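You operate a simulated robot arm through the tools that you are given. There is no shell and no other tool.

You are at the controls of a simulated robot arm. One attempt, no reset.

TASK
Put things in order on the top of the orange bench. At the end: the grey spool from the top of the orange bench stands where the purple cartridge stood; the green cartridge stands where the grey spool stood; the black fan from the top of the orange bench is on the red board (marked "CTRL"); the purple cartridge stands where the black fan stood; whatever was shut is shut again. Leave all else as you found it, and nothing knocked over.

The check looks at the end state, three seconds after you hand in, the way a careful person would. Anything else that was tipped, shoved, dropped, spilled or broken makes it a failure.

THE ROBOT
A 6-joint arm with a two-finger parallel gripper, fixed in place. Base frame: the origin is at the foot of the arm, x ahead of it, y to its left, z up; the work surface is at about z = 0. Units: mm, degrees, N and s.
With the tool pointing down near the work surface it reaches from about 160 to 420 mm from the base axis. Its first joint turns from -66.0 to 66.0 degrees. Payload 1.57 kg.
The tool frame sits at the grasp point between the pads (the TCP): z along the fingers, y along the line on which they close. The tips reach 30 mm beyond it. Largest opening 80 mm; finger width 17, thickness 12; the body of the gripper, 40 by 82 mm, starts 80 mm behind the TCP.
Orientation is told as [roll, pitch, yaw] about the base's x, y, z axes, in that order, counted from this pose: with the fingers straight down and closing along the base's y, the tool's x points along the base's -x, its y along +y and its z along -z.

THE INTERFACE
- The arm moves only by the tool step_arm. Its argument "rows" is one flat list of numbers, 7 for each row, row after row: the shift along the base's x, y, z in mm, then the turn, a rotation vector about the base's x, y, z in degrees, then the finger opening in mm, from 0 to 80. In form: [dx, dy, dz, wx, wy, wz, jaw, dx, dy, dz, wx, wy, wz, jaw, ...]. A call has 1 to 20 rows; each row shifts and turns the commanded pose from where the row before left it. Each row takes 0.2 s and may step no farther than 50 mm and 8.6 degrees from the row before; otherwise, or with a gripper value out of range, the whole call is refused. A pose out of reach is approached as far as the arm can. The call stops where the force on the tool passes 40 N (or 10 N more than at its start, if that is more) or the arm is blocked; 0.2 s more then pass. The fingers move at their own pace (about 153 mm/s each) and stop on an object; they squeeze with about 28 N. The grip force told is the motor's: it shows also when the fingers shut on nothing. Time passes only in rows, and 0.2 s behind the last, so rows that do not move let the fingers close. The reply holds the time, the measured pose of the TCP, the force on the tool along the base axes, the opening and the grip force, in the units named above and with some noise, with the torque about the TCP (base axes, N m) and any sound that the robot's microphone picked up, and new pictures: "pictures" is both (left out), scene, wrist or none.
- Cameras (640 x 400 px; columns grow to the right, rows downward): "scene" is fixed at [51.9, -336.9, 411.1]; the picture's right is [0.79, -0.62, 0.00], its down [-0.42, -0.54, -0.73] and it looks along [0.45, 0.57, -0.68] (base axes); focal length 235 px, centre (320, 200). "wrist" rides on the gripper at [72, -7, -122] in the tool frame; the picture's right is [0.09, 1.00, 0.00], its down [-0.84, 0.08, -0.54] and it looks along [-0.54, 0.05, 0.84] (tool axes); focal length 238 px, centre (320, 200). There is no depth. A picture from a camera that has moved, and an enlarged one, comes with that camera's place and axes in the base frame and with its lens.
- inspect(camera, box): a new picture of the part [left, top, right, bottom] of that camera's present view, enlarged. No time passes.
- close_job(): hands the job in; it is judged then, once.

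Places have to be worked out from the pictures, the camera data and where the tool is seen. Open the gripper and draw the arm clear of the work before you hand the job in, unless the task says otherwise.

The tools are called after "Call:" as name(argument=value, ...) on one line, values as JSON. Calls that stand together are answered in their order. step_arm: Moves the arm, as the interface text tells. Its arguments: {"type":"object","properties":{"rows":{"type":"array","items":{"type":"number"}},"pictures":{"type":"string","enum":["both","scene","wrist","none"]}},"required":["rows"]} The other tools are called the same way: inspect (camera, box) takes an enlarged picture of a part of a camera's view; close_job () hands the job in.

At the start:

```text
time_s: 0.0
tool_pos: [183.0, -137.6, 249.9]
tool_rot: [0.0, 0.0, 0.0]
contact_force: [-1.0, -1.2, -0.2]
moment: [-0.01, 0.02, -0.02]
opening: 79.9
gripper_force: 0.1
```

scene: 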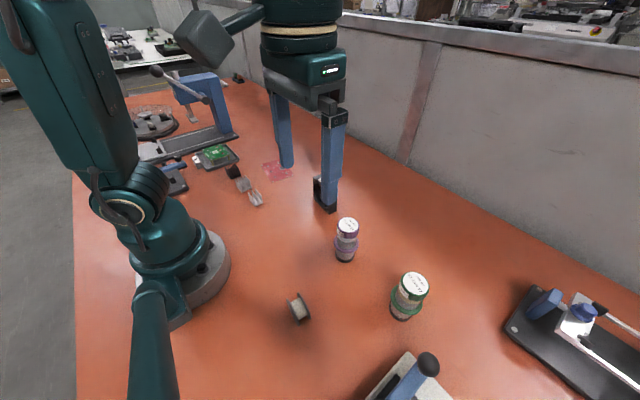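
wrist: 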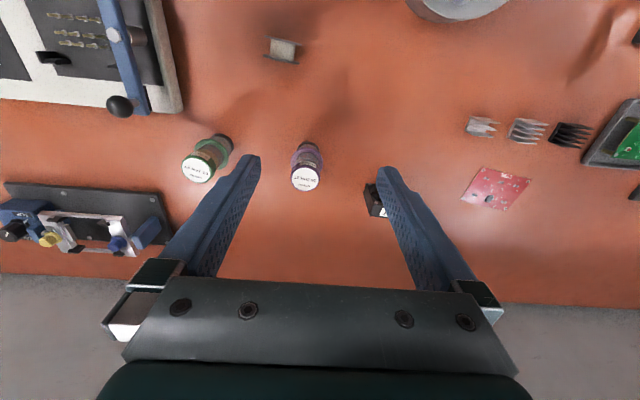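

I start by looking closer at the objects: the spool, both cartridges, the fan (seems partly hidden behind the right finger) and the red board.

Call:
inspect(camera="scene", box=[220, 130, 460, 340])

Call:
inspect(camera="scene", box=[100, 50, 340, 220])

Call:
inspect(camera="wrist", box=[160, 20, 400, 220])

Call:
inspect(camera="wrist", box=[360, 60, 640, 260])

```text
1.90 times, centred on (340, 235) of scene
camera zoom: at [51.9, -336.9, 411.1], right [0.79, -0.62, 0.0], down [-0.42, -0.54, -0.73], along [0.45, 0.57, -0.68], focal length 448 px, centre (282, 133)
```

zoom: 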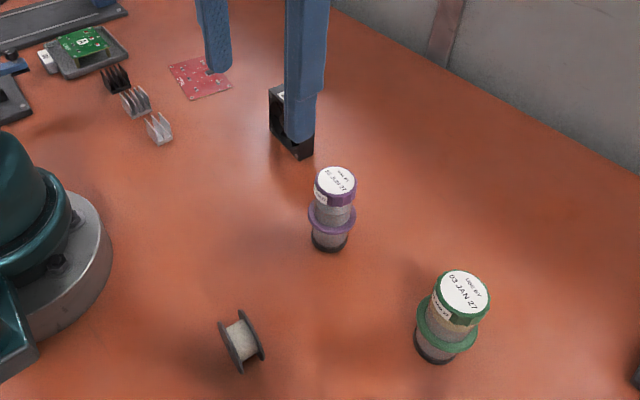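

```text
2.35 times, centred on (220, 135) of scene
camera zoom: at [51.9, -336.9, 411.1], right [0.79, -0.62, 0.0], down [-0.42, -0.54, -0.73], along [0.45, 0.57, -0.68], focal length 553 px, centre (555, 353)
```

zoom: 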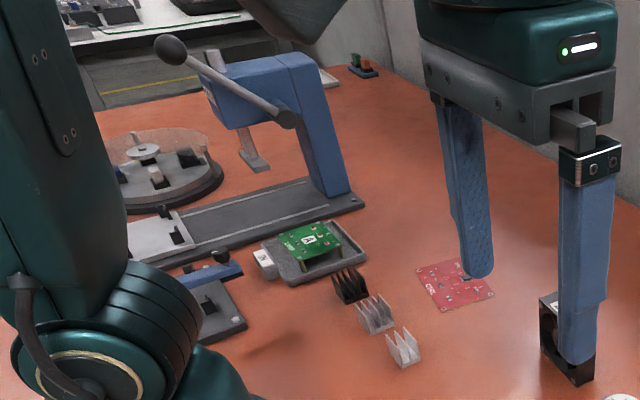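

```text
2.00 times, centred on (280, 120) of wrist
camera zoom: at [112.9, -143.3, 370.8], right [-0.09, 1.0, 0.0], down [0.84, 0.08, 0.54], along [0.54, 0.05, -0.84], focal length 477 px, centre (400, 360)
```

zoom: 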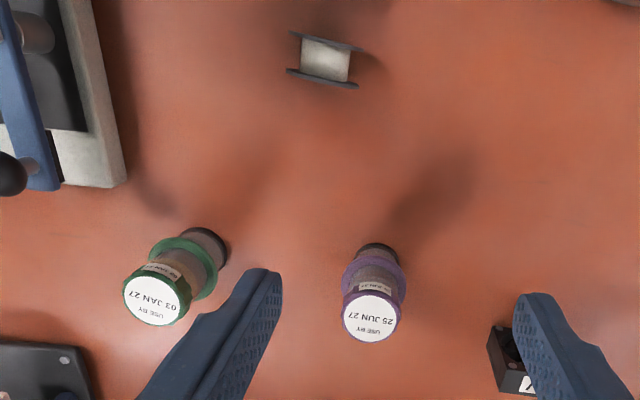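

```text
2.00 times, centred on (500, 160) of wrist
camera zoom: at [112.9, -143.3, 370.8], right [-0.09, 1.0, 0.0], down [0.84, 0.08, 0.54], along [0.54, 0.05, -0.84], focal length 477 px, centre (-40, 280)
```

zoom: 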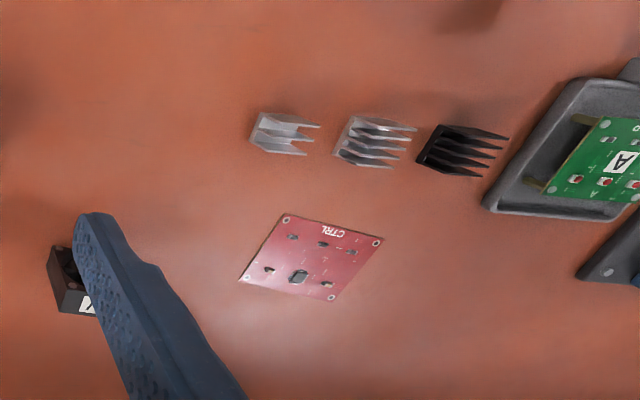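

The objects are fairly clear: spool near (121,-192), purple about (258,-150), green about (255,-292), fan about (318,-25) and the board about (298,190). I move the tool sideways, still high, for a clear look at the fan.

Call:
step_arm(rows=[0, 27, 0, 0, 0, 0, 80, 0, 27, 0, 0, 0, 0, 80, 0, 27, 0, 0, 0, 0, 80, 0, 27, 0, 0, 0, 0, 80, 0, 0, 0, 0, 0, 0, 80])

```text
time_s: 1.2
tool_pos: [184.6, -28.3, 248.3]
tool_rot: [0.0, -0.1, -0.1]
contact_force: [1.7, -0.7, -0.1]
moment: [0.03, -0.01, -0.03]
opening: 80.0
gripper_force: 0.2
camera wrist: at [113.8, -34.2, 369.0], right [-0.09, 1.0, 0.0], down [0.84, 0.08, 0.54], along [0.54, 0.05, -0.84], focal length 238 px, centre (320, 200)
```

scene: 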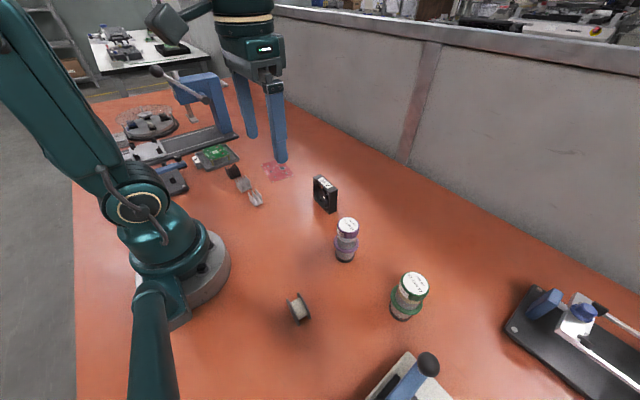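
wrist: 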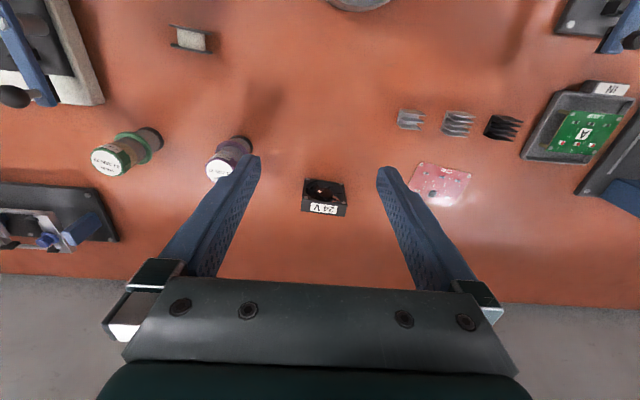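

The fan is now in the open; I zoom in on it, the board and the cartridges.

Call:
inspect(camera="wrist", box=[270, 150, 380, 230])

Call:
inspect(camera="scene", box=[280, 160, 390, 280])

Call:
inspect(camera="wrist", box=[380, 90, 540, 230])

Call:
inspect(camera="scene", box=[270, 260, 450, 400])

```text
5.00 times, centred on (325, 190) of wrist
camera zoom: at [113.8, -34.2, 369.0], right [-0.09, 1.0, 0.0], down [0.84, 0.08, 0.54], along [0.54, 0.05, -0.84], focal length 1192 px, centre (295, 250)
```

zoom: 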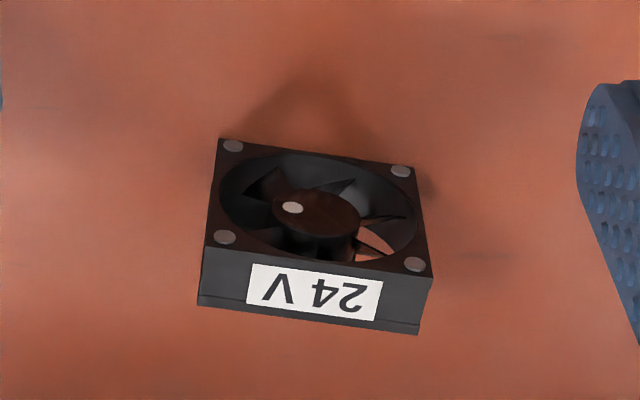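

```text
3.33 times, centred on (335, 220) of scene
camera zoom: at [51.9, -336.8, 411.1], right [0.79, -0.62, 0.0], down [-0.42, -0.54, -0.73], along [0.45, 0.57, -0.68], focal length 783 px, centre (270, 133)
```

zoom: 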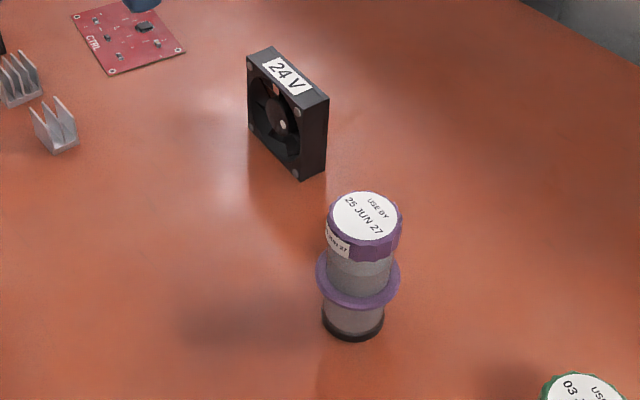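

```text
2.86 times, centred on (460, 160) of wrist
camera zoom: at [113.8, -34.2, 369.0], right [-0.09, 1.0, 0.0], down [0.84, 0.08, 0.54], along [0.54, 0.05, -0.84], focal length 681 px, centre (-80, 314)
```

zoom: 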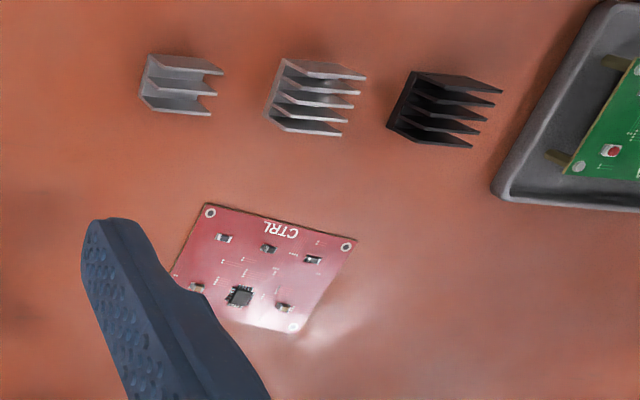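

```text
2.86 times, centred on (360, 330) of scene
camera zoom: at [51.9, -336.8, 411.1], right [0.79, -0.62, 0.0], down [-0.42, -0.54, -0.73], along [0.45, 0.57, -0.68], focal length 671 px, centre (206, -171)
```

zoom: 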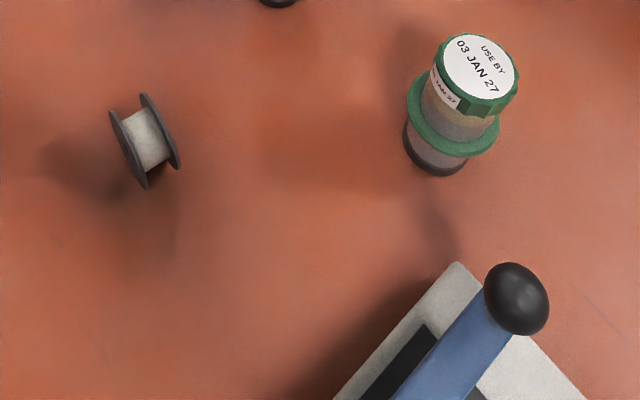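

The fan stands on edge, about 70×70×21 mm, centre near (320,-9), thin side along x. Before gripping I go over to look straight at the red board to work out its place and free strip.

Call:
step_arm(rows=[0, 31, 0, 0, 0, 0, 80, 0, 31, 0, 0, 0, 0, 80, 0, 31, 0, 0, 0, 0, 80, 0, 31, 0, 0, 0, 0, 80, 0, 31, 0, 0, 0, 0, 80, 0, 31, 0, 0, 0, 0, 80, 0, 31, 0, 0, 0, 0, 80, 0, 0, 0, 0, 0, 0, 80])

Call:
inspect(camera="wrist", box=[240, 110, 400, 210])

Call:
inspect(camera="scene", box=[220, 140, 340, 220])

```text
time_s: 3.0
tool_pos: [183.4, 189.3, 250.3]
tool_rot: [0.0, 0.1, 0.1]
contact_force: [0.5, -0.1, 0.0]
moment: [-0.01, 0.03, -0.02]
opening: 80.1
gripper_force: 0.1
camera wrist: at [113.2, 182.9, 371.3], right [-0.09, 1.0, 0.0], down [0.84, 0.08, 0.54], along [0.54, 0.05, -0.84], focal length 238 px, centre (320, 200)
```

scene: 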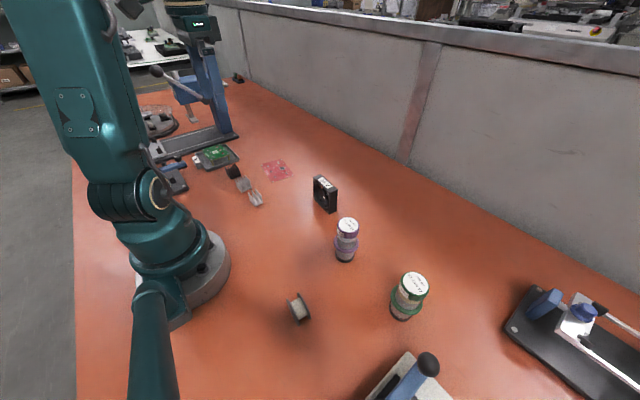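
wrist: 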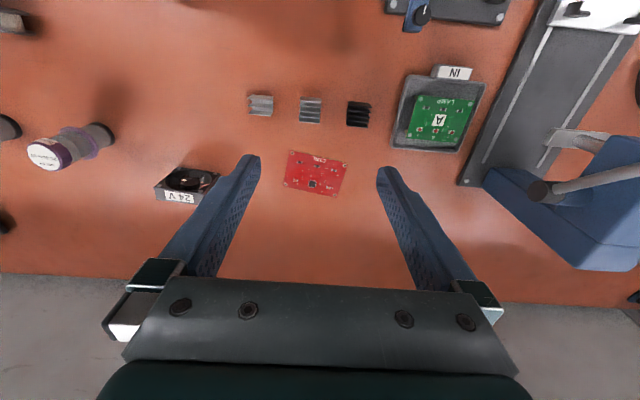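

```text
4.00 times, centred on (320, 160) of wrist
camera zoom: at [113.2, 182.9, 371.3], right [-0.09, 1.0, 0.0], down [0.84, 0.08, 0.54], along [0.54, 0.05, -0.84], focal length 953 px, centre (320, 360)
```

zoom: 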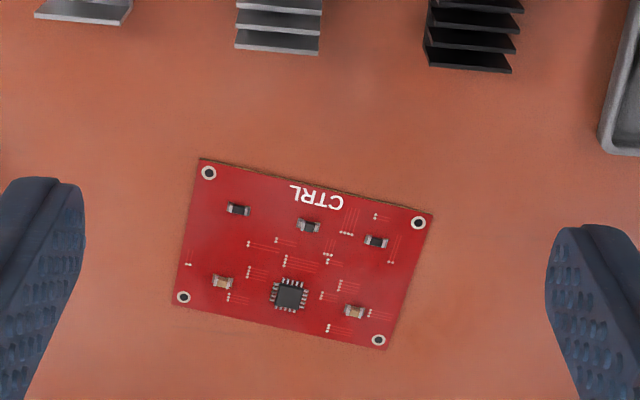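

```text
5.00 times, centred on (280, 180) of scene
camera zoom: at [51.9, -336.8, 411.1], right [0.79, -0.62, 0.0], down [-0.42, -0.54, -0.73], along [0.45, 0.57, -0.68], focal length 1175 px, centre (520, 300)
```

zoom: 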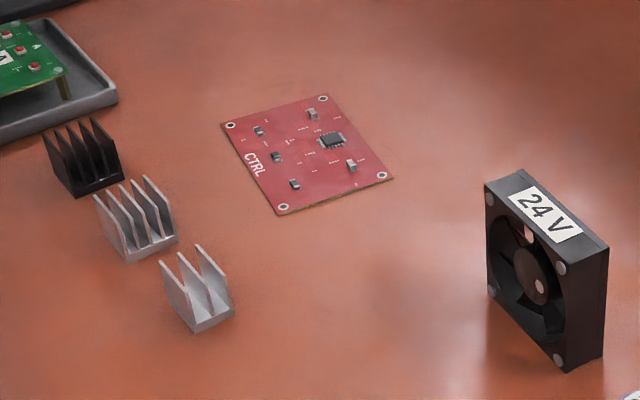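

The board's corners work out to a centre of (301,190.5), 101×70 mm, long axis turned about −8.7° from y, with a free strip between the component rows. Now I swing back over the fan, turning the tool about +86° so the fingers close across the fan's thin side.

Call:
step_arm(rows=[12.4, -18, -4, 0, 0, 7.85, 80, 12.4, -18, -4, 0, 0, 7.85, 80, 12.4, -18, -4, 0, 0, 7.85, 80, 12.4, -18, -4, 0, 0, 7.85, 80, 12.4, -18, -4, 0, 0, 7.85, 80, 12.4, -18, -4, 0, 0, 7.85, 80, 12.4, -18, -4, 0, 0, 7.85, 80, 12.4, -18, -4, 0, 0, 7.85, 80, 12.4, -18, -4, 0, 0, 7.85, 80, 12.4, -18, -4, 0, 0, 7.85, 80, 12.4, -18, -4, 0, 0, 7.85, 80, 0, 0, 0, 0, 0, 0, 80])

```text
time_s: 5.6
tool_pos: [319.4, -10.7, 205.5]
tool_rot: [0.0, 0.0, 86.4]
contact_force: [0.2, -0.1, -0.4]
moment: [-0.03, 0.0, 0.02]
opening: 80.1
gripper_force: 0.1
camera wrist: at [322.0, -82.8, 327.3], right [-1.0, -0.03, 0.0], down [-0.02, 0.84, 0.54], along [-0.02, 0.54, -0.84], focal length 238 px, centre (320, 200)
```

scene: 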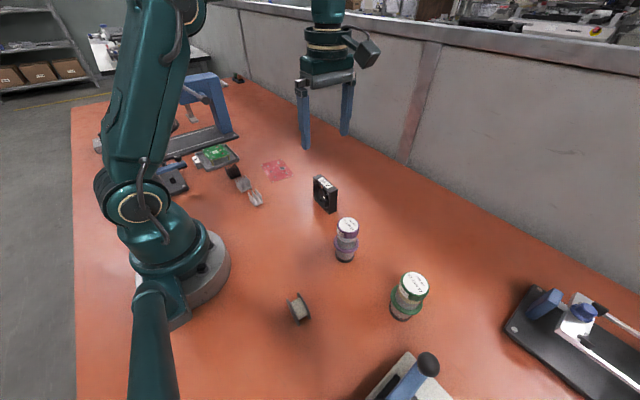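
wrist: 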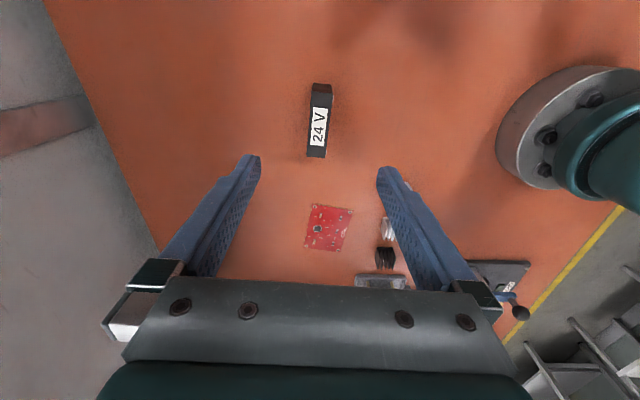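

Call:
inspect(camera="wrist", box=[270, 70, 380, 170])

```text
4.00 times, centred on (325, 120) of wrist
camera zoom: at [322.0, -82.8, 327.3], right [-1.0, -0.03, 0.0], down [-0.02, 0.84, 0.54], along [-0.02, 0.54, -0.84], focal length 953 px, centre (300, 520)
```

zoom: 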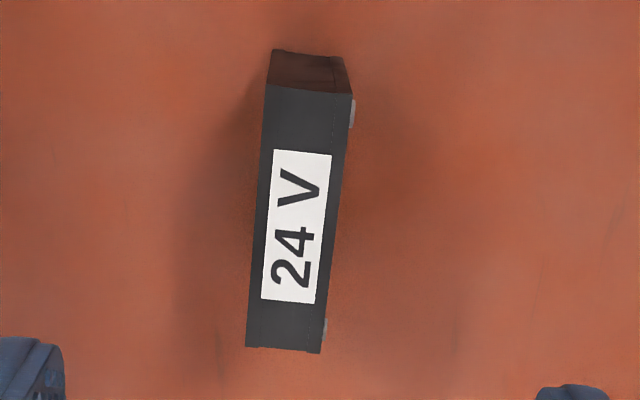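

The fan's centre comes out at (321,-10), turned about −4°, top at z≈72. I shift 1.7 mm to centre on it and go down to z≈48 with the fingers astride its thin side.

Call:
step_arm(rows=[1.7, 0.4, -20, 0, 0, -0.4, 70, 0, 0, -25, 0, 0, 0, 60, 0, 0, -25, 0, 0, 0, 60, 0, 0, -25, 0, 0, 0, 60, 0, 0, -25, 0, 0, 0, 60, 0, 0, -20, 0, 0, 0, 60, 0, 0, -17, 0, 0, 0, 60, 0, 0, 0, 0, 0, 0, 60])

```text
time_s: 7.4
tool_pos: [321.3, -9.0, 50.5]
tool_rot: [0.0, 0.1, 85.8]
contact_force: [0.1, -0.2, 0.4]
moment: [0.01, 0.0, 0.0]
opening: 60.3
gripper_force: 0.1
camera wrist: at [324.9, -81.3, 170.2], right [-1.0, -0.02, 0.0], down [-0.02, 0.84, 0.54], along [-0.01, 0.54, -0.84], focal length 238 px, centre (320, 200)
```

scene: 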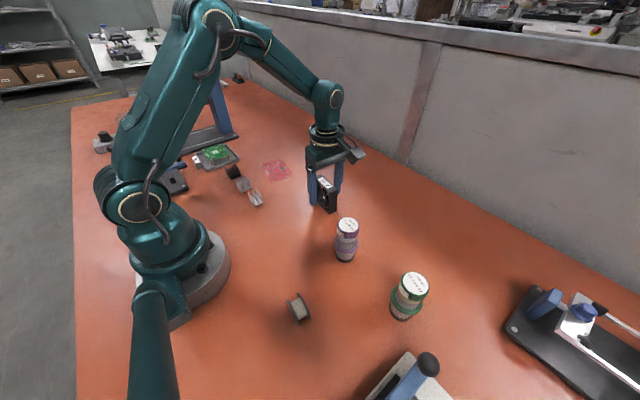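
wrist: 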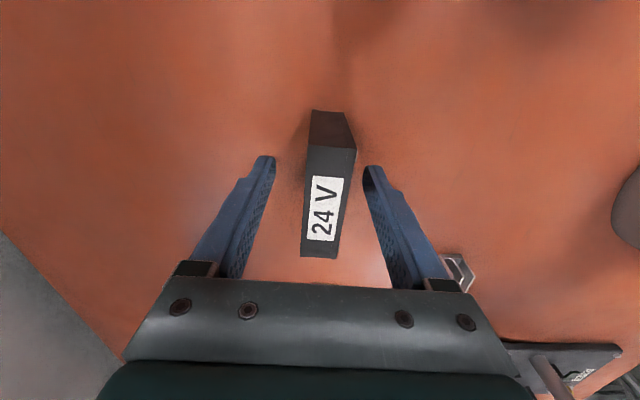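

The fan sits between the fingers as planned. I close the fingers on it.

Call:
step_arm(rows=[0, 0, 0, 0, 0, 0, 30, 0, 0, 0, 0, 0, 0, 15, 0, 0, 0, 0, 0, 0, 10, 0, 0, 0, 0, 0, 0, 10], pictures="wrist")

```text
time_s: 8.4
tool_pos: [321.8, -8.7, 49.3]
tool_rot: [0.0, 0.0, 86.0]
contact_force: [-0.2, -0.1, -0.6]
moment: [0.01, 0.0, -0.02]
opening: 21.5
gripper_force: 27.3
camera wrist: at [325.0, -81.2, 170.5], right [-1.0, -0.02, 0.0], down [-0.02, 0.84, 0.54], along [-0.01, 0.54, -0.84], focal length 238 px, centre (320, 200)
```

wrist: 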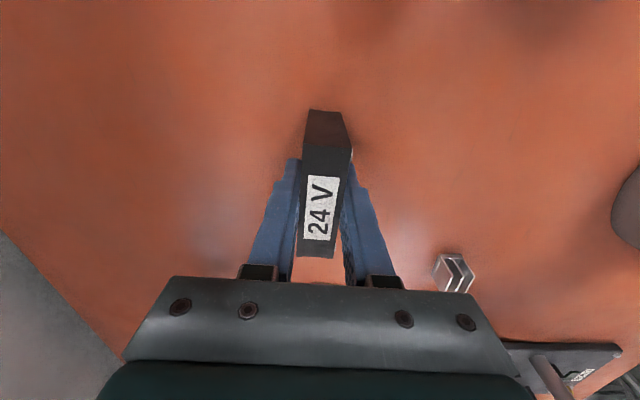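

Gripped: opening 21.5 mm, force 27 N. I lift the fan 60 mm straight up and check it hangs level.

Call:
step_arm(rows=[0, 0, 10, 0, 0, 0, 10, 0, 0, 25, 0, 0, 0, 10, 0, 0, 25, 0, 0, 0, 10, 0, 0, 0, 0, 0, 0, 10])

```text
time_s: 9.4
tool_pos: [320.9, -9.7, 109.2]
tool_rot: [0.0, 0.0, 85.9]
contact_force: [-0.5, 0.5, -1.0]
moment: [-0.01, -0.03, 0.01]
opening: 21.4
gripper_force: 28.2
camera wrist: at [324.0, -81.4, 229.9], right [-1.0, -0.02, 0.0], down [-0.02, 0.84, 0.54], along [-0.01, 0.54, -0.84], focal length 238 px, centre (320, 200)
```

scene: 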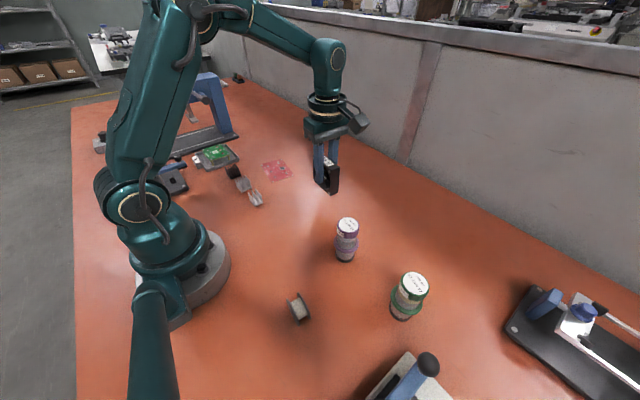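
wrist: 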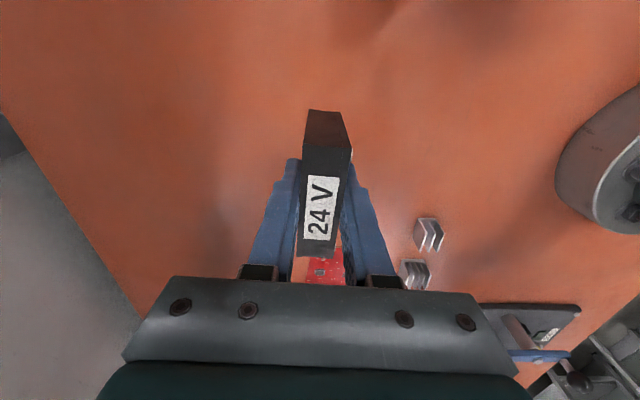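

The fan hangs steady and level. I carry it over the board centre and turn −4.65° to line it up with the board's long axis.

Call:
step_arm(rows=[-2.23, 20.1, 0, 0, 0, -0.465, 10, -2.23, 20.1, 0, 0, 0, -0.465, 10, -2.23, 20.1, 0, 0, 0, -0.465, 10, -2.23, 20.1, 0, 0, 0, -0.465, 10, -2.23, 20.1, 0, 0, 0, -0.465, 10, -2.23, 20.1, 0, 0, 0, -0.465, 10, -2.23, 20.1, 0, 0, 0, -0.465, 10, -2.23, 20.1, 0, 0, 0, -0.465, 10, -2.23, 20.1, 0, 0, 0, -0.465, 10, -2.23, 20.1, 0, 0, 0, -0.465, 10, 0, 0, 0, 0, 0, 0, 10])

Call:
inspect(camera="scene", box=[220, 110, 340, 210])

Call:
inspect(camera="wrist", box=[230, 90, 410, 290])

```text
time_s: 11.8
tool_pos: [299.7, 190.8, 110.1]
tool_rot: [-0.1, 0.0, 81.2]
contact_force: [0.1, 0.0, -0.5]
moment: [-0.02, 0.04, 0.0]
opening: 21.7
gripper_force: 28.1
camera wrist: at [296.7, 119.6, 230.6], right [-1.0, 0.06, 0.0], down [0.05, 0.84, 0.54], along [0.03, 0.54, -0.84], focal length 238 px, centre (320, 200)
```

scene: 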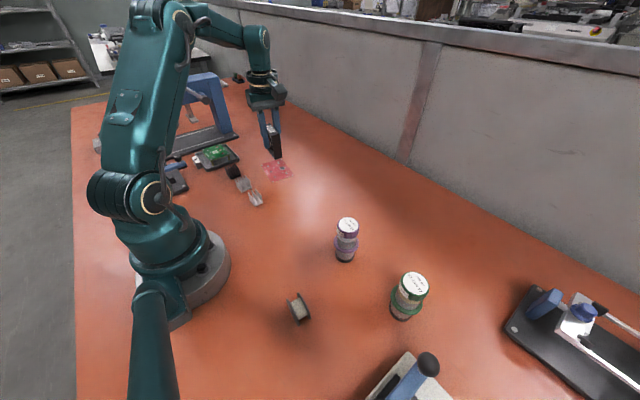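
wrist: 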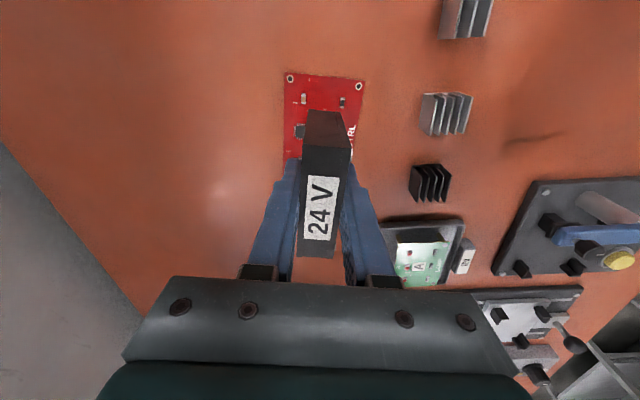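

```text
4.00 times, centred on (280, 160) of scene
camera zoom: at [51.9, -336.8, 411.1], right [0.79, -0.62, 0.0], down [-0.42, -0.54, -0.73], along [0.45, 0.57, -0.68], focal length 940 px, centre (480, 360)
```

zoom: 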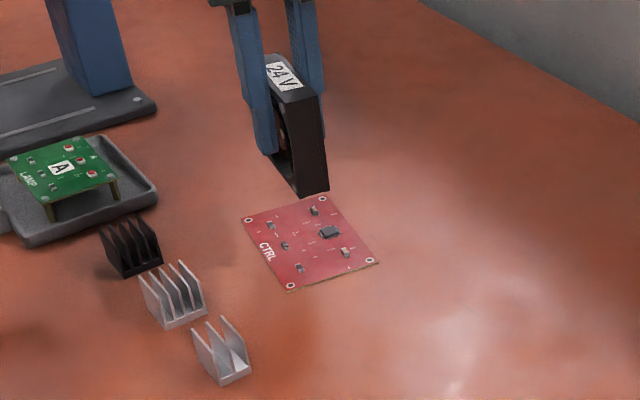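

```text
2.00 times, centred on (320, 190) of wrist
camera zoom: at [296.7, 119.6, 230.6], right [-1.0, 0.06, 0.0], down [0.05, 0.84, 0.54], along [0.03, 0.54, -0.84], focal length 477 px, centre (320, 220)
```

zoom: 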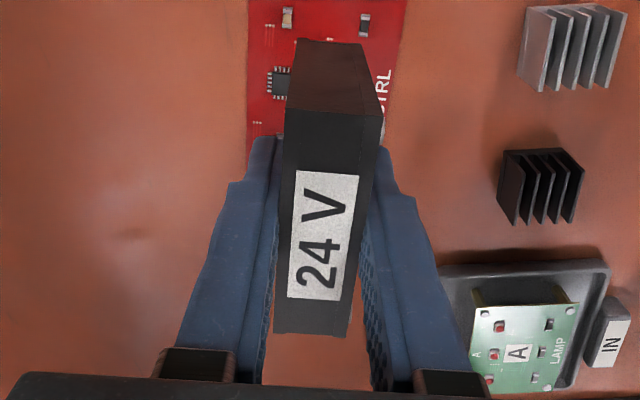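

Alignment agrees with the earlier estimate (fan centre within ~1 mm of the board centre); I nudge −1.5 mm in x to keep clear of the chip, and go down to about 8 mm above the bench.

Call:
step_arm(rows=[-1.5, 0, -18, 0, 0, 0, 10, 0, 0, -18, 0, 0, 0, 10, 0, 0, -12, 0, 0, 0, 10, 0, 0, -4, 0, 0, 0, 10, 0, 0, 0, 0, 0, 0, 10])

Call:
inspect(camera="scene", box=[230, 120, 330, 200])

Call:
inspect(camera="wrist", box=[250, 50, 400, 200])

```text
time_s: 13.0
tool_pos: [298.1, 189.7, 56.9]
tool_rot: [0.0, 0.1, 81.2]
contact_force: [0.6, -0.1, -0.4]
moment: [0.02, -0.02, -0.01]
opening: 21.7
gripper_force: 28.1
camera wrist: at [294.4, 119.3, 177.9], right [-1.0, 0.06, 0.0], down [0.05, 0.84, 0.54], along [0.03, 0.54, -0.84], focal length 238 px, centre (320, 200)
```

scene: 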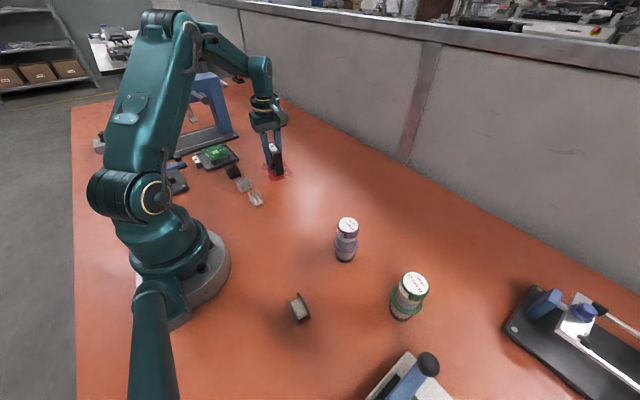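
wrist: 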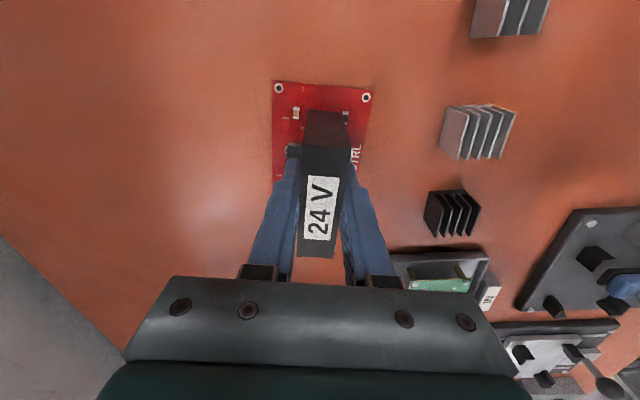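

```text
5.00 times, centred on (280, 160) of scene
camera zoom: at [51.9, -336.9, 411.1], right [0.79, -0.62, 0.0], down [-0.42, -0.54, -0.73], along [0.45, 0.57, -0.68], focal length 1175 px, centre (520, 400)
```

zoom: 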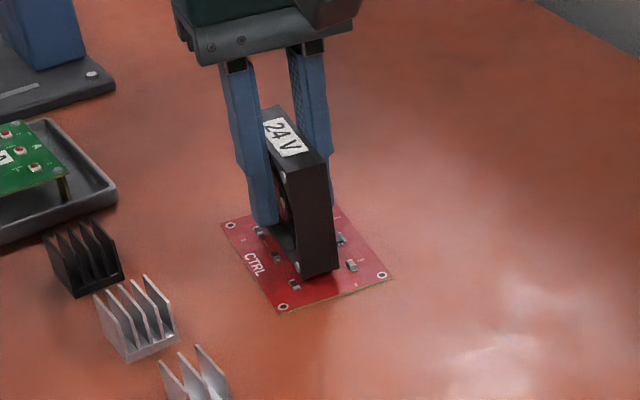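

```text
2.67 times, centred on (325, 125) of wrist
camera zoom: at [294.4, 119.3, 177.9], right [-1.0, 0.06, 0.0], down [0.05, 0.84, 0.54], along [0.03, 0.54, -0.84], focal length 636 px, centre (307, 400)
```

zoom: 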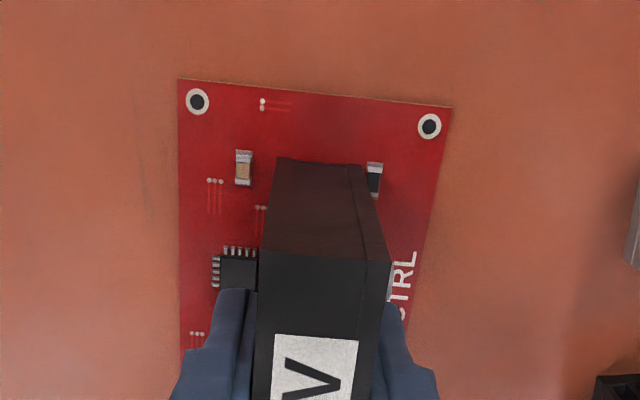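

The fan's lower edge sits between the component rows, slightly nearer the resistors; I shift +1.2 mm in x and lower it in small steps while watching the force.

Call:
step_arm(rows=[1.2, 0, 0, 0, 0, 0, 10, 0, 0, -2, 0, 0, 0, 10, 0, 0, -1.5, 0, 0, 0, 10, 0, 0, -1, 0, 0, 0, 10, 0, 0, -0.5, 0, 0, 0, 10, 0, 0, 0, 0, 0, 0, 10], pictures="wrist")

Call:
inspect(camera="scene", box=[250, 140, 310, 190])

```text
time_s: 14.4
tool_pos: [299.4, 191.0, 52.8]
tool_rot: [0.0, 0.0, 81.3]
contact_force: [-1.5, -1.4, 5.1]
moment: [-0.02, 0.05, 0.03]
opening: 21.3
gripper_force: 27.8
camera wrist: at [296.3, 119.6, 173.2], right [-1.0, 0.06, 0.0], down [0.05, 0.84, 0.54], along [0.03, 0.54, -0.84], focal length 238 px, centre (320, 200)
```

wrist: 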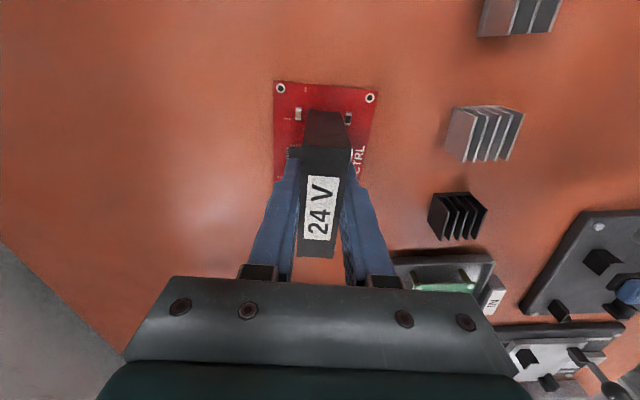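

```text
8.00 times, centred on (280, 165) of scene
camera zoom: at [51.9, -336.9, 411.1], right [0.79, -0.62, 0.0], down [-0.42, -0.54, -0.73], along [0.45, 0.57, -0.68], focal length 1879 px, centre (640, 480)
```

zoom: 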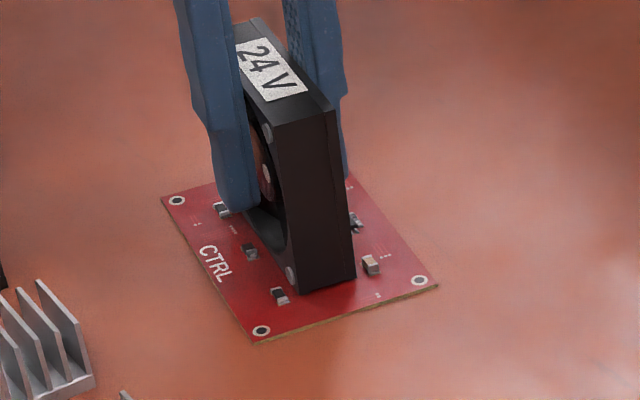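

A light 5 N upward contact: the fan rests on the board. I open the fingers gently to release it.

Call:
step_arm(rows=[0, 0, 0.3, 0, 0, 0, 22, 0, 0, 0, 0, 0, 0, 24, 0, 0, 0, 0, 0, 0, 28, 0, 0, 0, 0, 0, 0, 36, 0, 0, 0, 0, 0, 0, 44, 0, 0, 0, 0, 0, 0, 44])

Call:
inspect(camera="scene", box=[250, 140, 310, 190])

```text
time_s: 15.8
tool_pos: [298.3, 191.7, 53.3]
tool_rot: [0.0, 0.0, 81.2]
contact_force: [0.9, -0.1, 0.2]
moment: [0.0, -0.04, -0.01]
opening: 44.1
gripper_force: 0.3
camera wrist: at [296.0, 120.1, 173.4], right [-1.0, 0.06, 0.0], down [0.05, 0.84, 0.54], along [0.03, 0.54, -0.84], focal length 238 px, centre (320, 200)
```

scene: 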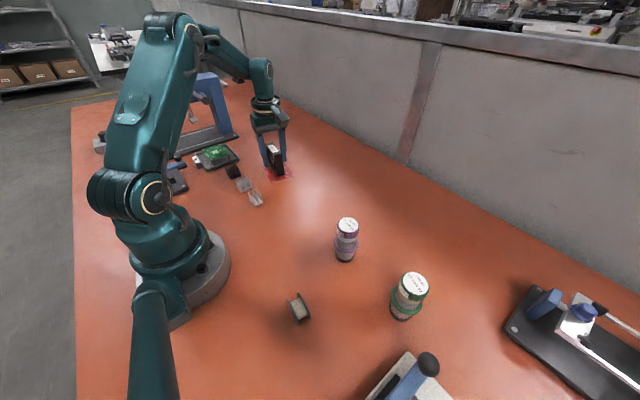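
wrist: 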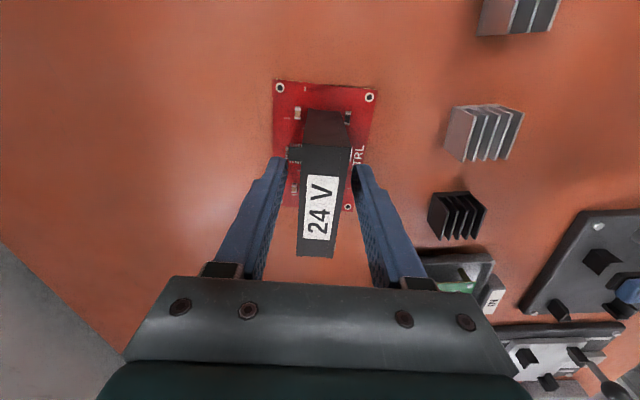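

```text
8.00 times, centred on (280, 165) of scene
camera zoom: at [51.9, -336.9, 411.1], right [0.79, -0.62, 0.0], down [-0.42, -0.54, -0.73], along [0.45, 0.57, -0.68], focal length 1879 px, centre (640, 480)
```

zoom: 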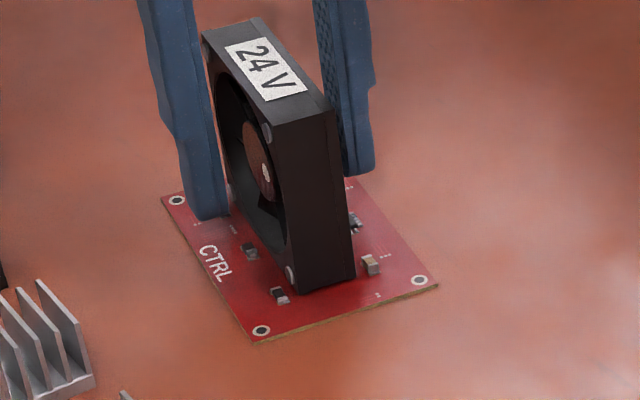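

The fan stands squarely on the board. I rise straight up, clear of it.

Call:
step_arm(rows=[0, 0, 15, 0, 0, 0, 44, 0, 0, 25, 0, 0, 0, 44, 0, 0, 30, 0, 0, 0, 50, 0, 0, 30, 0, 0, 0, 60, 0, 0, 30, 0, 0, 0, 80, 0, 0, 30, 0, 0, 0, 80], pictures="wrist")

Call:
inspect(camera="scene", box=[240, 130, 320, 190])

```text
time_s: 17.2
tool_pos: [299.6, 190.8, 213.2]
tool_rot: [0.0, 0.1, 81.3]
contact_force: [0.3, 0.6, 0.2]
moment: [-0.02, -0.02, 0.01]
opening: 80.0
gripper_force: 0.0
camera wrist: at [296.2, 118.9, 333.8], right [-1.0, 0.06, 0.0], down [0.05, 0.84, 0.54], along [0.03, 0.54, -0.84], focal length 238 px, centre (320, 200)
```

wrist: 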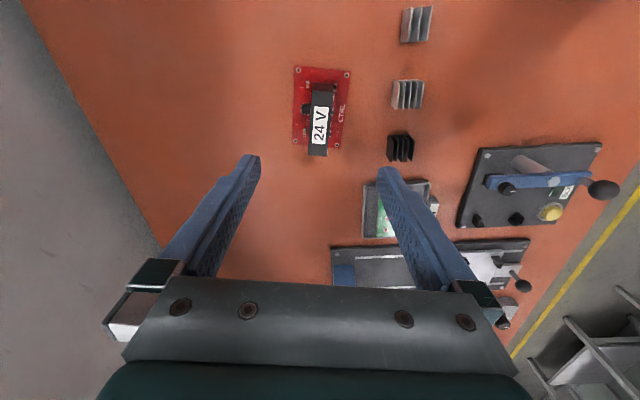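

```text
6.67 times, centred on (280, 160) of scene
camera zoom: at [51.9, -336.9, 411.1], right [0.79, -0.62, 0.0], down [-0.42, -0.54, -0.73], along [0.45, 0.57, -0.68], focal length 1566 px, centre (587, 467)
```

zoom: 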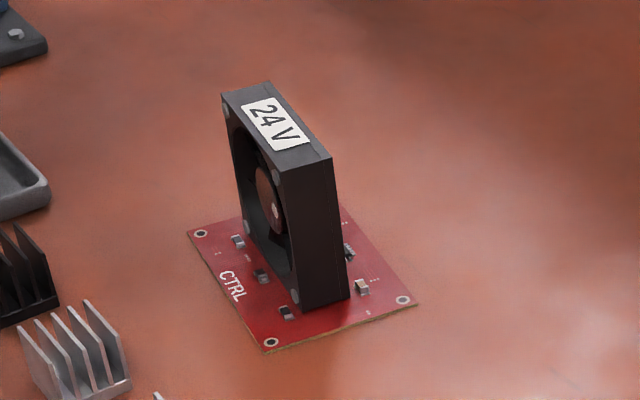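

The fan stands well on the board. I now return with the tool turned back to 0° for a frontal look at the purple cartridge and the spool.

Call:
step_arm(rows=[-11.3, -34, 2, 0, 0, -8.13, 80, -11.3, -34, 2, 0, 0, -8.13, 80, -11.3, -34, 2, 0, 0, -8.13, 80, -11.3, -34, 2, 0, 0, -8.13, 80, -11.3, -34, 2, 0, 0, -8.13, 80, -11.3, -34, 2, 0, 0, -8.13, 80, -11.3, -34, 2, 0, 0, -8.13, 80, -11.3, -34, 2, 0, 0, -8.13, 80, -11.3, -34, 2, 0, 0, -8.13, 80, -11.3, -34, 2, 0, 0, -8.13, 80, 0, 0, 0, 0, 0, 0, 80])

Call:
inspect(camera="wrist", box=[260, 80, 400, 220])

Call:
inspect(camera="wrist", box=[150, 0, 310, 220])

Call:
inspect(camera="scene", box=[310, 200, 380, 280])

```text
time_s: 19.6
tool_pos: [184.3, -148.0, 233.7]
tool_rot: [0.0, 0.0, -0.1]
contact_force: [-0.3, 0.1, -0.3]
moment: [-0.01, 0.03, -0.02]
opening: 80.1
gripper_force: 0.0
camera wrist: at [114.4, -154.1, 354.2], right [-0.09, 1.0, 0.0], down [0.84, 0.08, 0.54], along [0.54, 0.05, -0.84], focal length 238 px, centre (320, 200)
```

scene: 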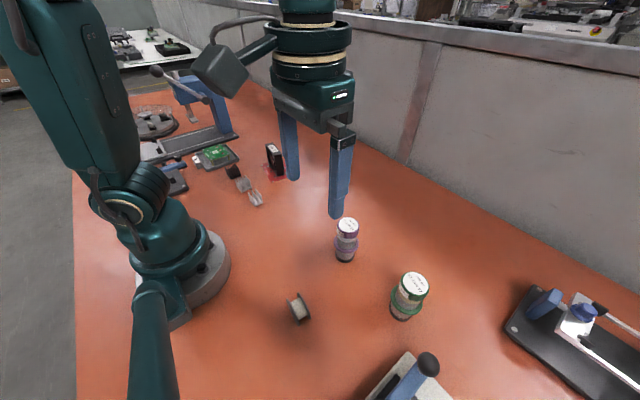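
wrist: 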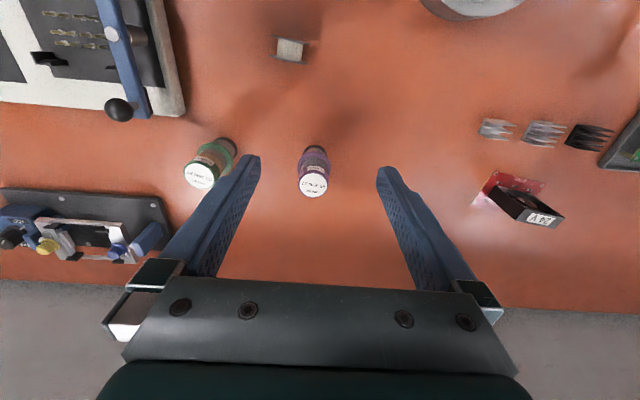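

```text
2.86 times, centred on (330, 150) of wrist
camera zoom: at [114.4, -154.1, 354.2], right [-0.09, 1.0, 0.0], down [0.84, 0.08, 0.54], along [0.54, 0.05, -0.84], focal length 681 px, centre (291, 343)
```

zoom: 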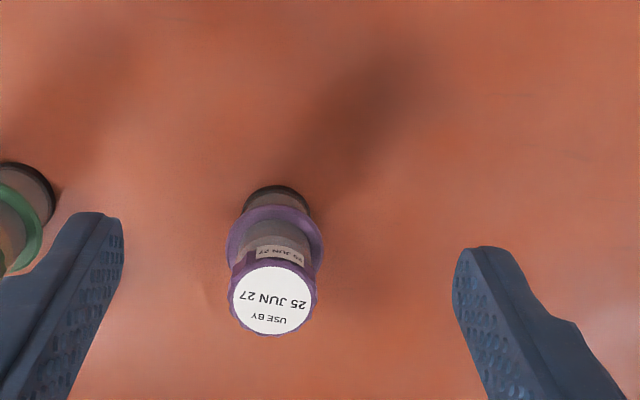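

```text
1.82 times, centred on (230, 110) of wrist
camera zoom: at [114.4, -154.1, 354.2], right [-0.09, 1.0, 0.0], down [0.84, 0.08, 0.54], along [0.54, 0.05, -0.84], focal length 433 px, centre (484, 364)
```

zoom: 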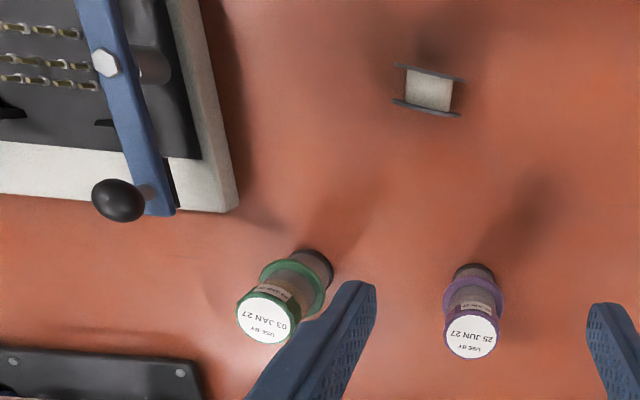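

```text
5.00 times, centred on (345, 240) of scene
camera zoom: at [51.9, -336.9, 411.1], right [0.79, -0.62, 0.0], down [-0.42, -0.54, -0.73], along [0.45, 0.57, -0.68], focal length 1175 px, centre (195, 0)
```

zoom: 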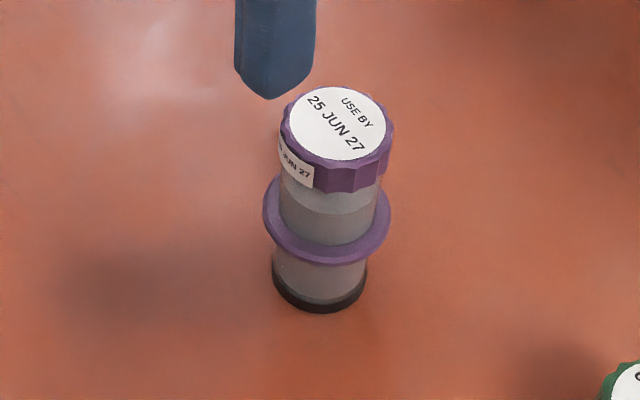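

Purple cartridge: ~39 mm wide, flange ~50 mm at z≈38, top at z≈90, axis near (263,-151). I move above it and descend to z≈77, so the tips stay above its flange and hold the cap.

Call:
step_arm(rows=[26, -0.6, 0, 0, 0, 0, 80, 26, -0.6, 0, 0, 0, 0, 80, 26, -0.6, 0, 0, 0, 0, 80, 0, 0, -25, 0, 0, 0, 80, 0, 0, -25, 0, 0, 0, 80, 0, 0, -25, 0, 0, 0, 80, 0, 0, 0, 0, 0, 0, 80])

```text
time_s: 21.2
tool_pos: [263.5, -149.5, 156.6]
tool_rot: [0.0, 0.0, -0.1]
contact_force: [0.3, -1.2, -0.2]
moment: [-0.03, -0.01, 0.01]
opening: 80.1
gripper_force: 0.1
camera wrist: at [192.9, -155.8, 277.2], right [-0.09, 1.0, 0.0], down [0.84, 0.08, 0.54], along [0.54, 0.05, -0.84], focal length 238 px, centre (320, 200)
```

scene: 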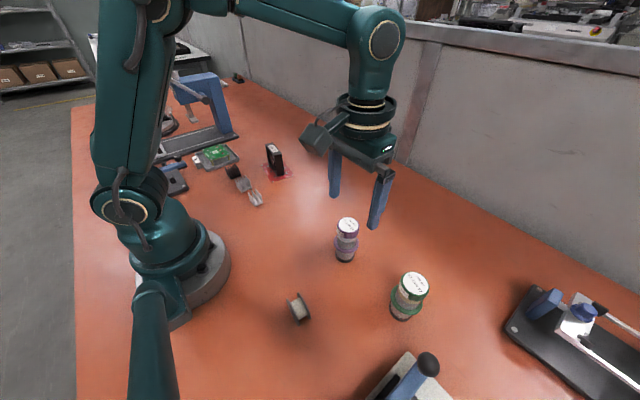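
wrist: 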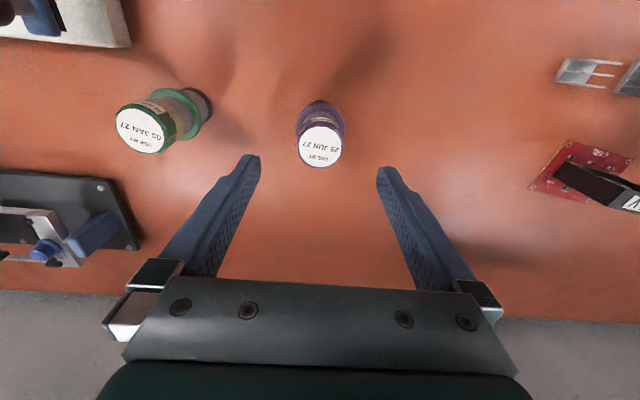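

The cap is centred between the fingers (top centre near (261,-150)). I go down the remaining 80 mm.

Call:
step_arm(rows=[-0.8, 0.5, -20, 0, 0, 0, 80, 0, 0, -20, 0, 0, 0, 80, 0, 0, -20, 0, 0, 0, 80, 0, 0, -20, 0, 0, 0, 80, 0, 0, 0, 0, 0, 0, 80])

Call:
inspect(camera="scene", box=[290, 170, 410, 280])

```text
time_s: 22.4
tool_pos: [263.1, -148.6, 76.9]
tool_rot: [0.1, 0.0, 0.0]
contact_force: [0.0, -0.8, 0.2]
moment: [0.01, 0.0, 0.02]
opening: 80.1
gripper_force: 0.0
camera wrist: at [192.4, -155.4, 198.3], right [-0.09, 1.0, 0.0], down [0.84, 0.08, 0.54], along [0.54, 0.05, -0.84], focal length 238 px, centre (320, 200)
```

scene: 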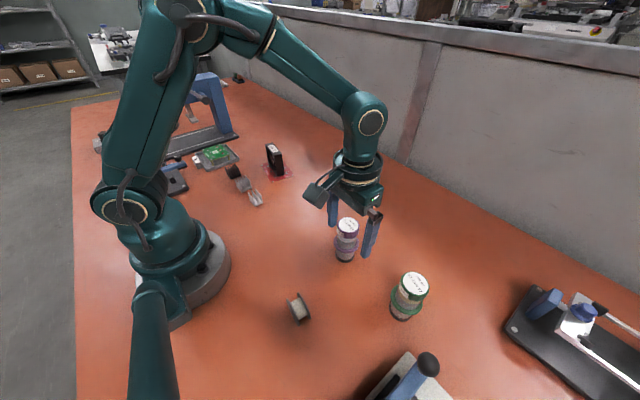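
wrist: 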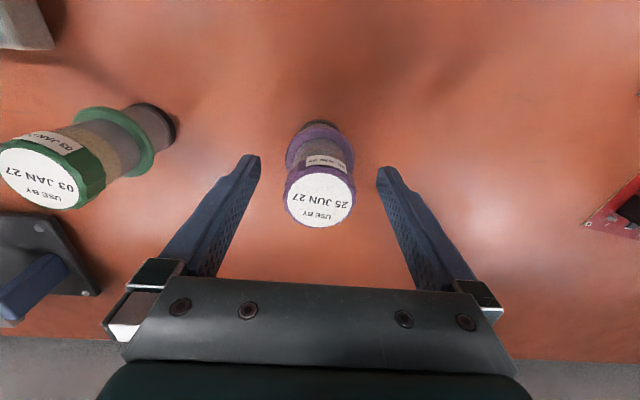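

```text
3.64 times, centred on (350, 225) of scene
camera zoom: at [51.9, -336.9, 411.1], right [0.79, -0.62, 0.0], down [-0.42, -0.54, -0.73], along [0.45, 0.57, -0.68], focal length 854 px, centre (211, 109)
```

zoom: 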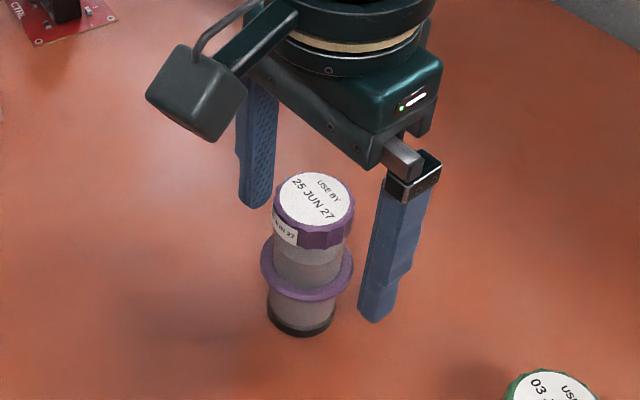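

Cap is centred between the fingers. I close on it.

Call:
step_arm(rows=[0, 0, 0, 0, 0, 0, 60, 0, 0, 0, 0, 0, 0, 46, 0, 0, 0, 0, 0, 0, 30, 0, 0, 0, 0, 0, 0, 25, 0, 0, 0, 0, 0, 0, 25])

Call:
inspect(camera="scene", box=[290, 170, 410, 280])

```text
time_s: 23.6
tool_pos: [263.0, -149.6, 77.5]
tool_rot: [-0.1, -0.1, 0.0]
contact_force: [-1.0, -0.9, 0.7]
moment: [-0.07, -0.03, -0.02]
opening: 37.1
gripper_force: 28.2
camera wrist: at [192.4, -155.4, 198.6], right [-0.09, 1.0, 0.0], down [0.84, 0.08, 0.54], along [0.54, 0.05, -0.84], focal length 238 px, centre (320, 200)
```

scene: 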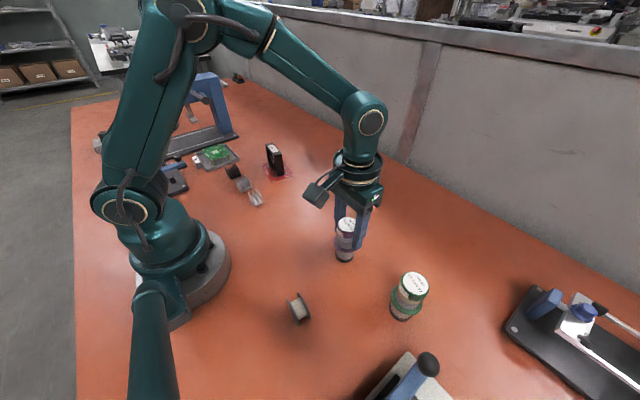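
wrist: 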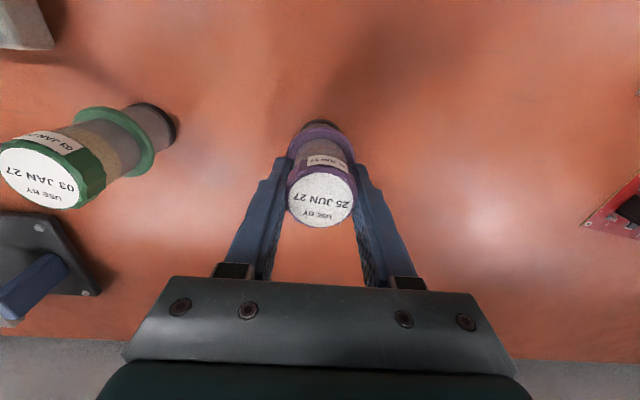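

```text
3.64 times, centred on (350, 225) of scene
camera zoom: at [51.9, -336.9, 411.1], right [0.79, -0.62, 0.0], down [-0.42, -0.54, -0.73], along [0.45, 0.57, -0.68], focal length 854 px, centre (211, 109)
```

zoom: 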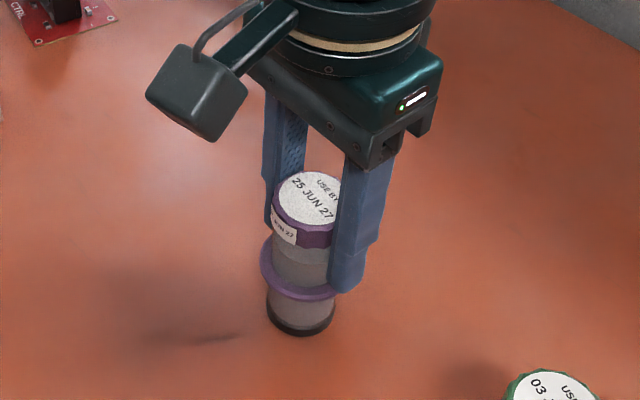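

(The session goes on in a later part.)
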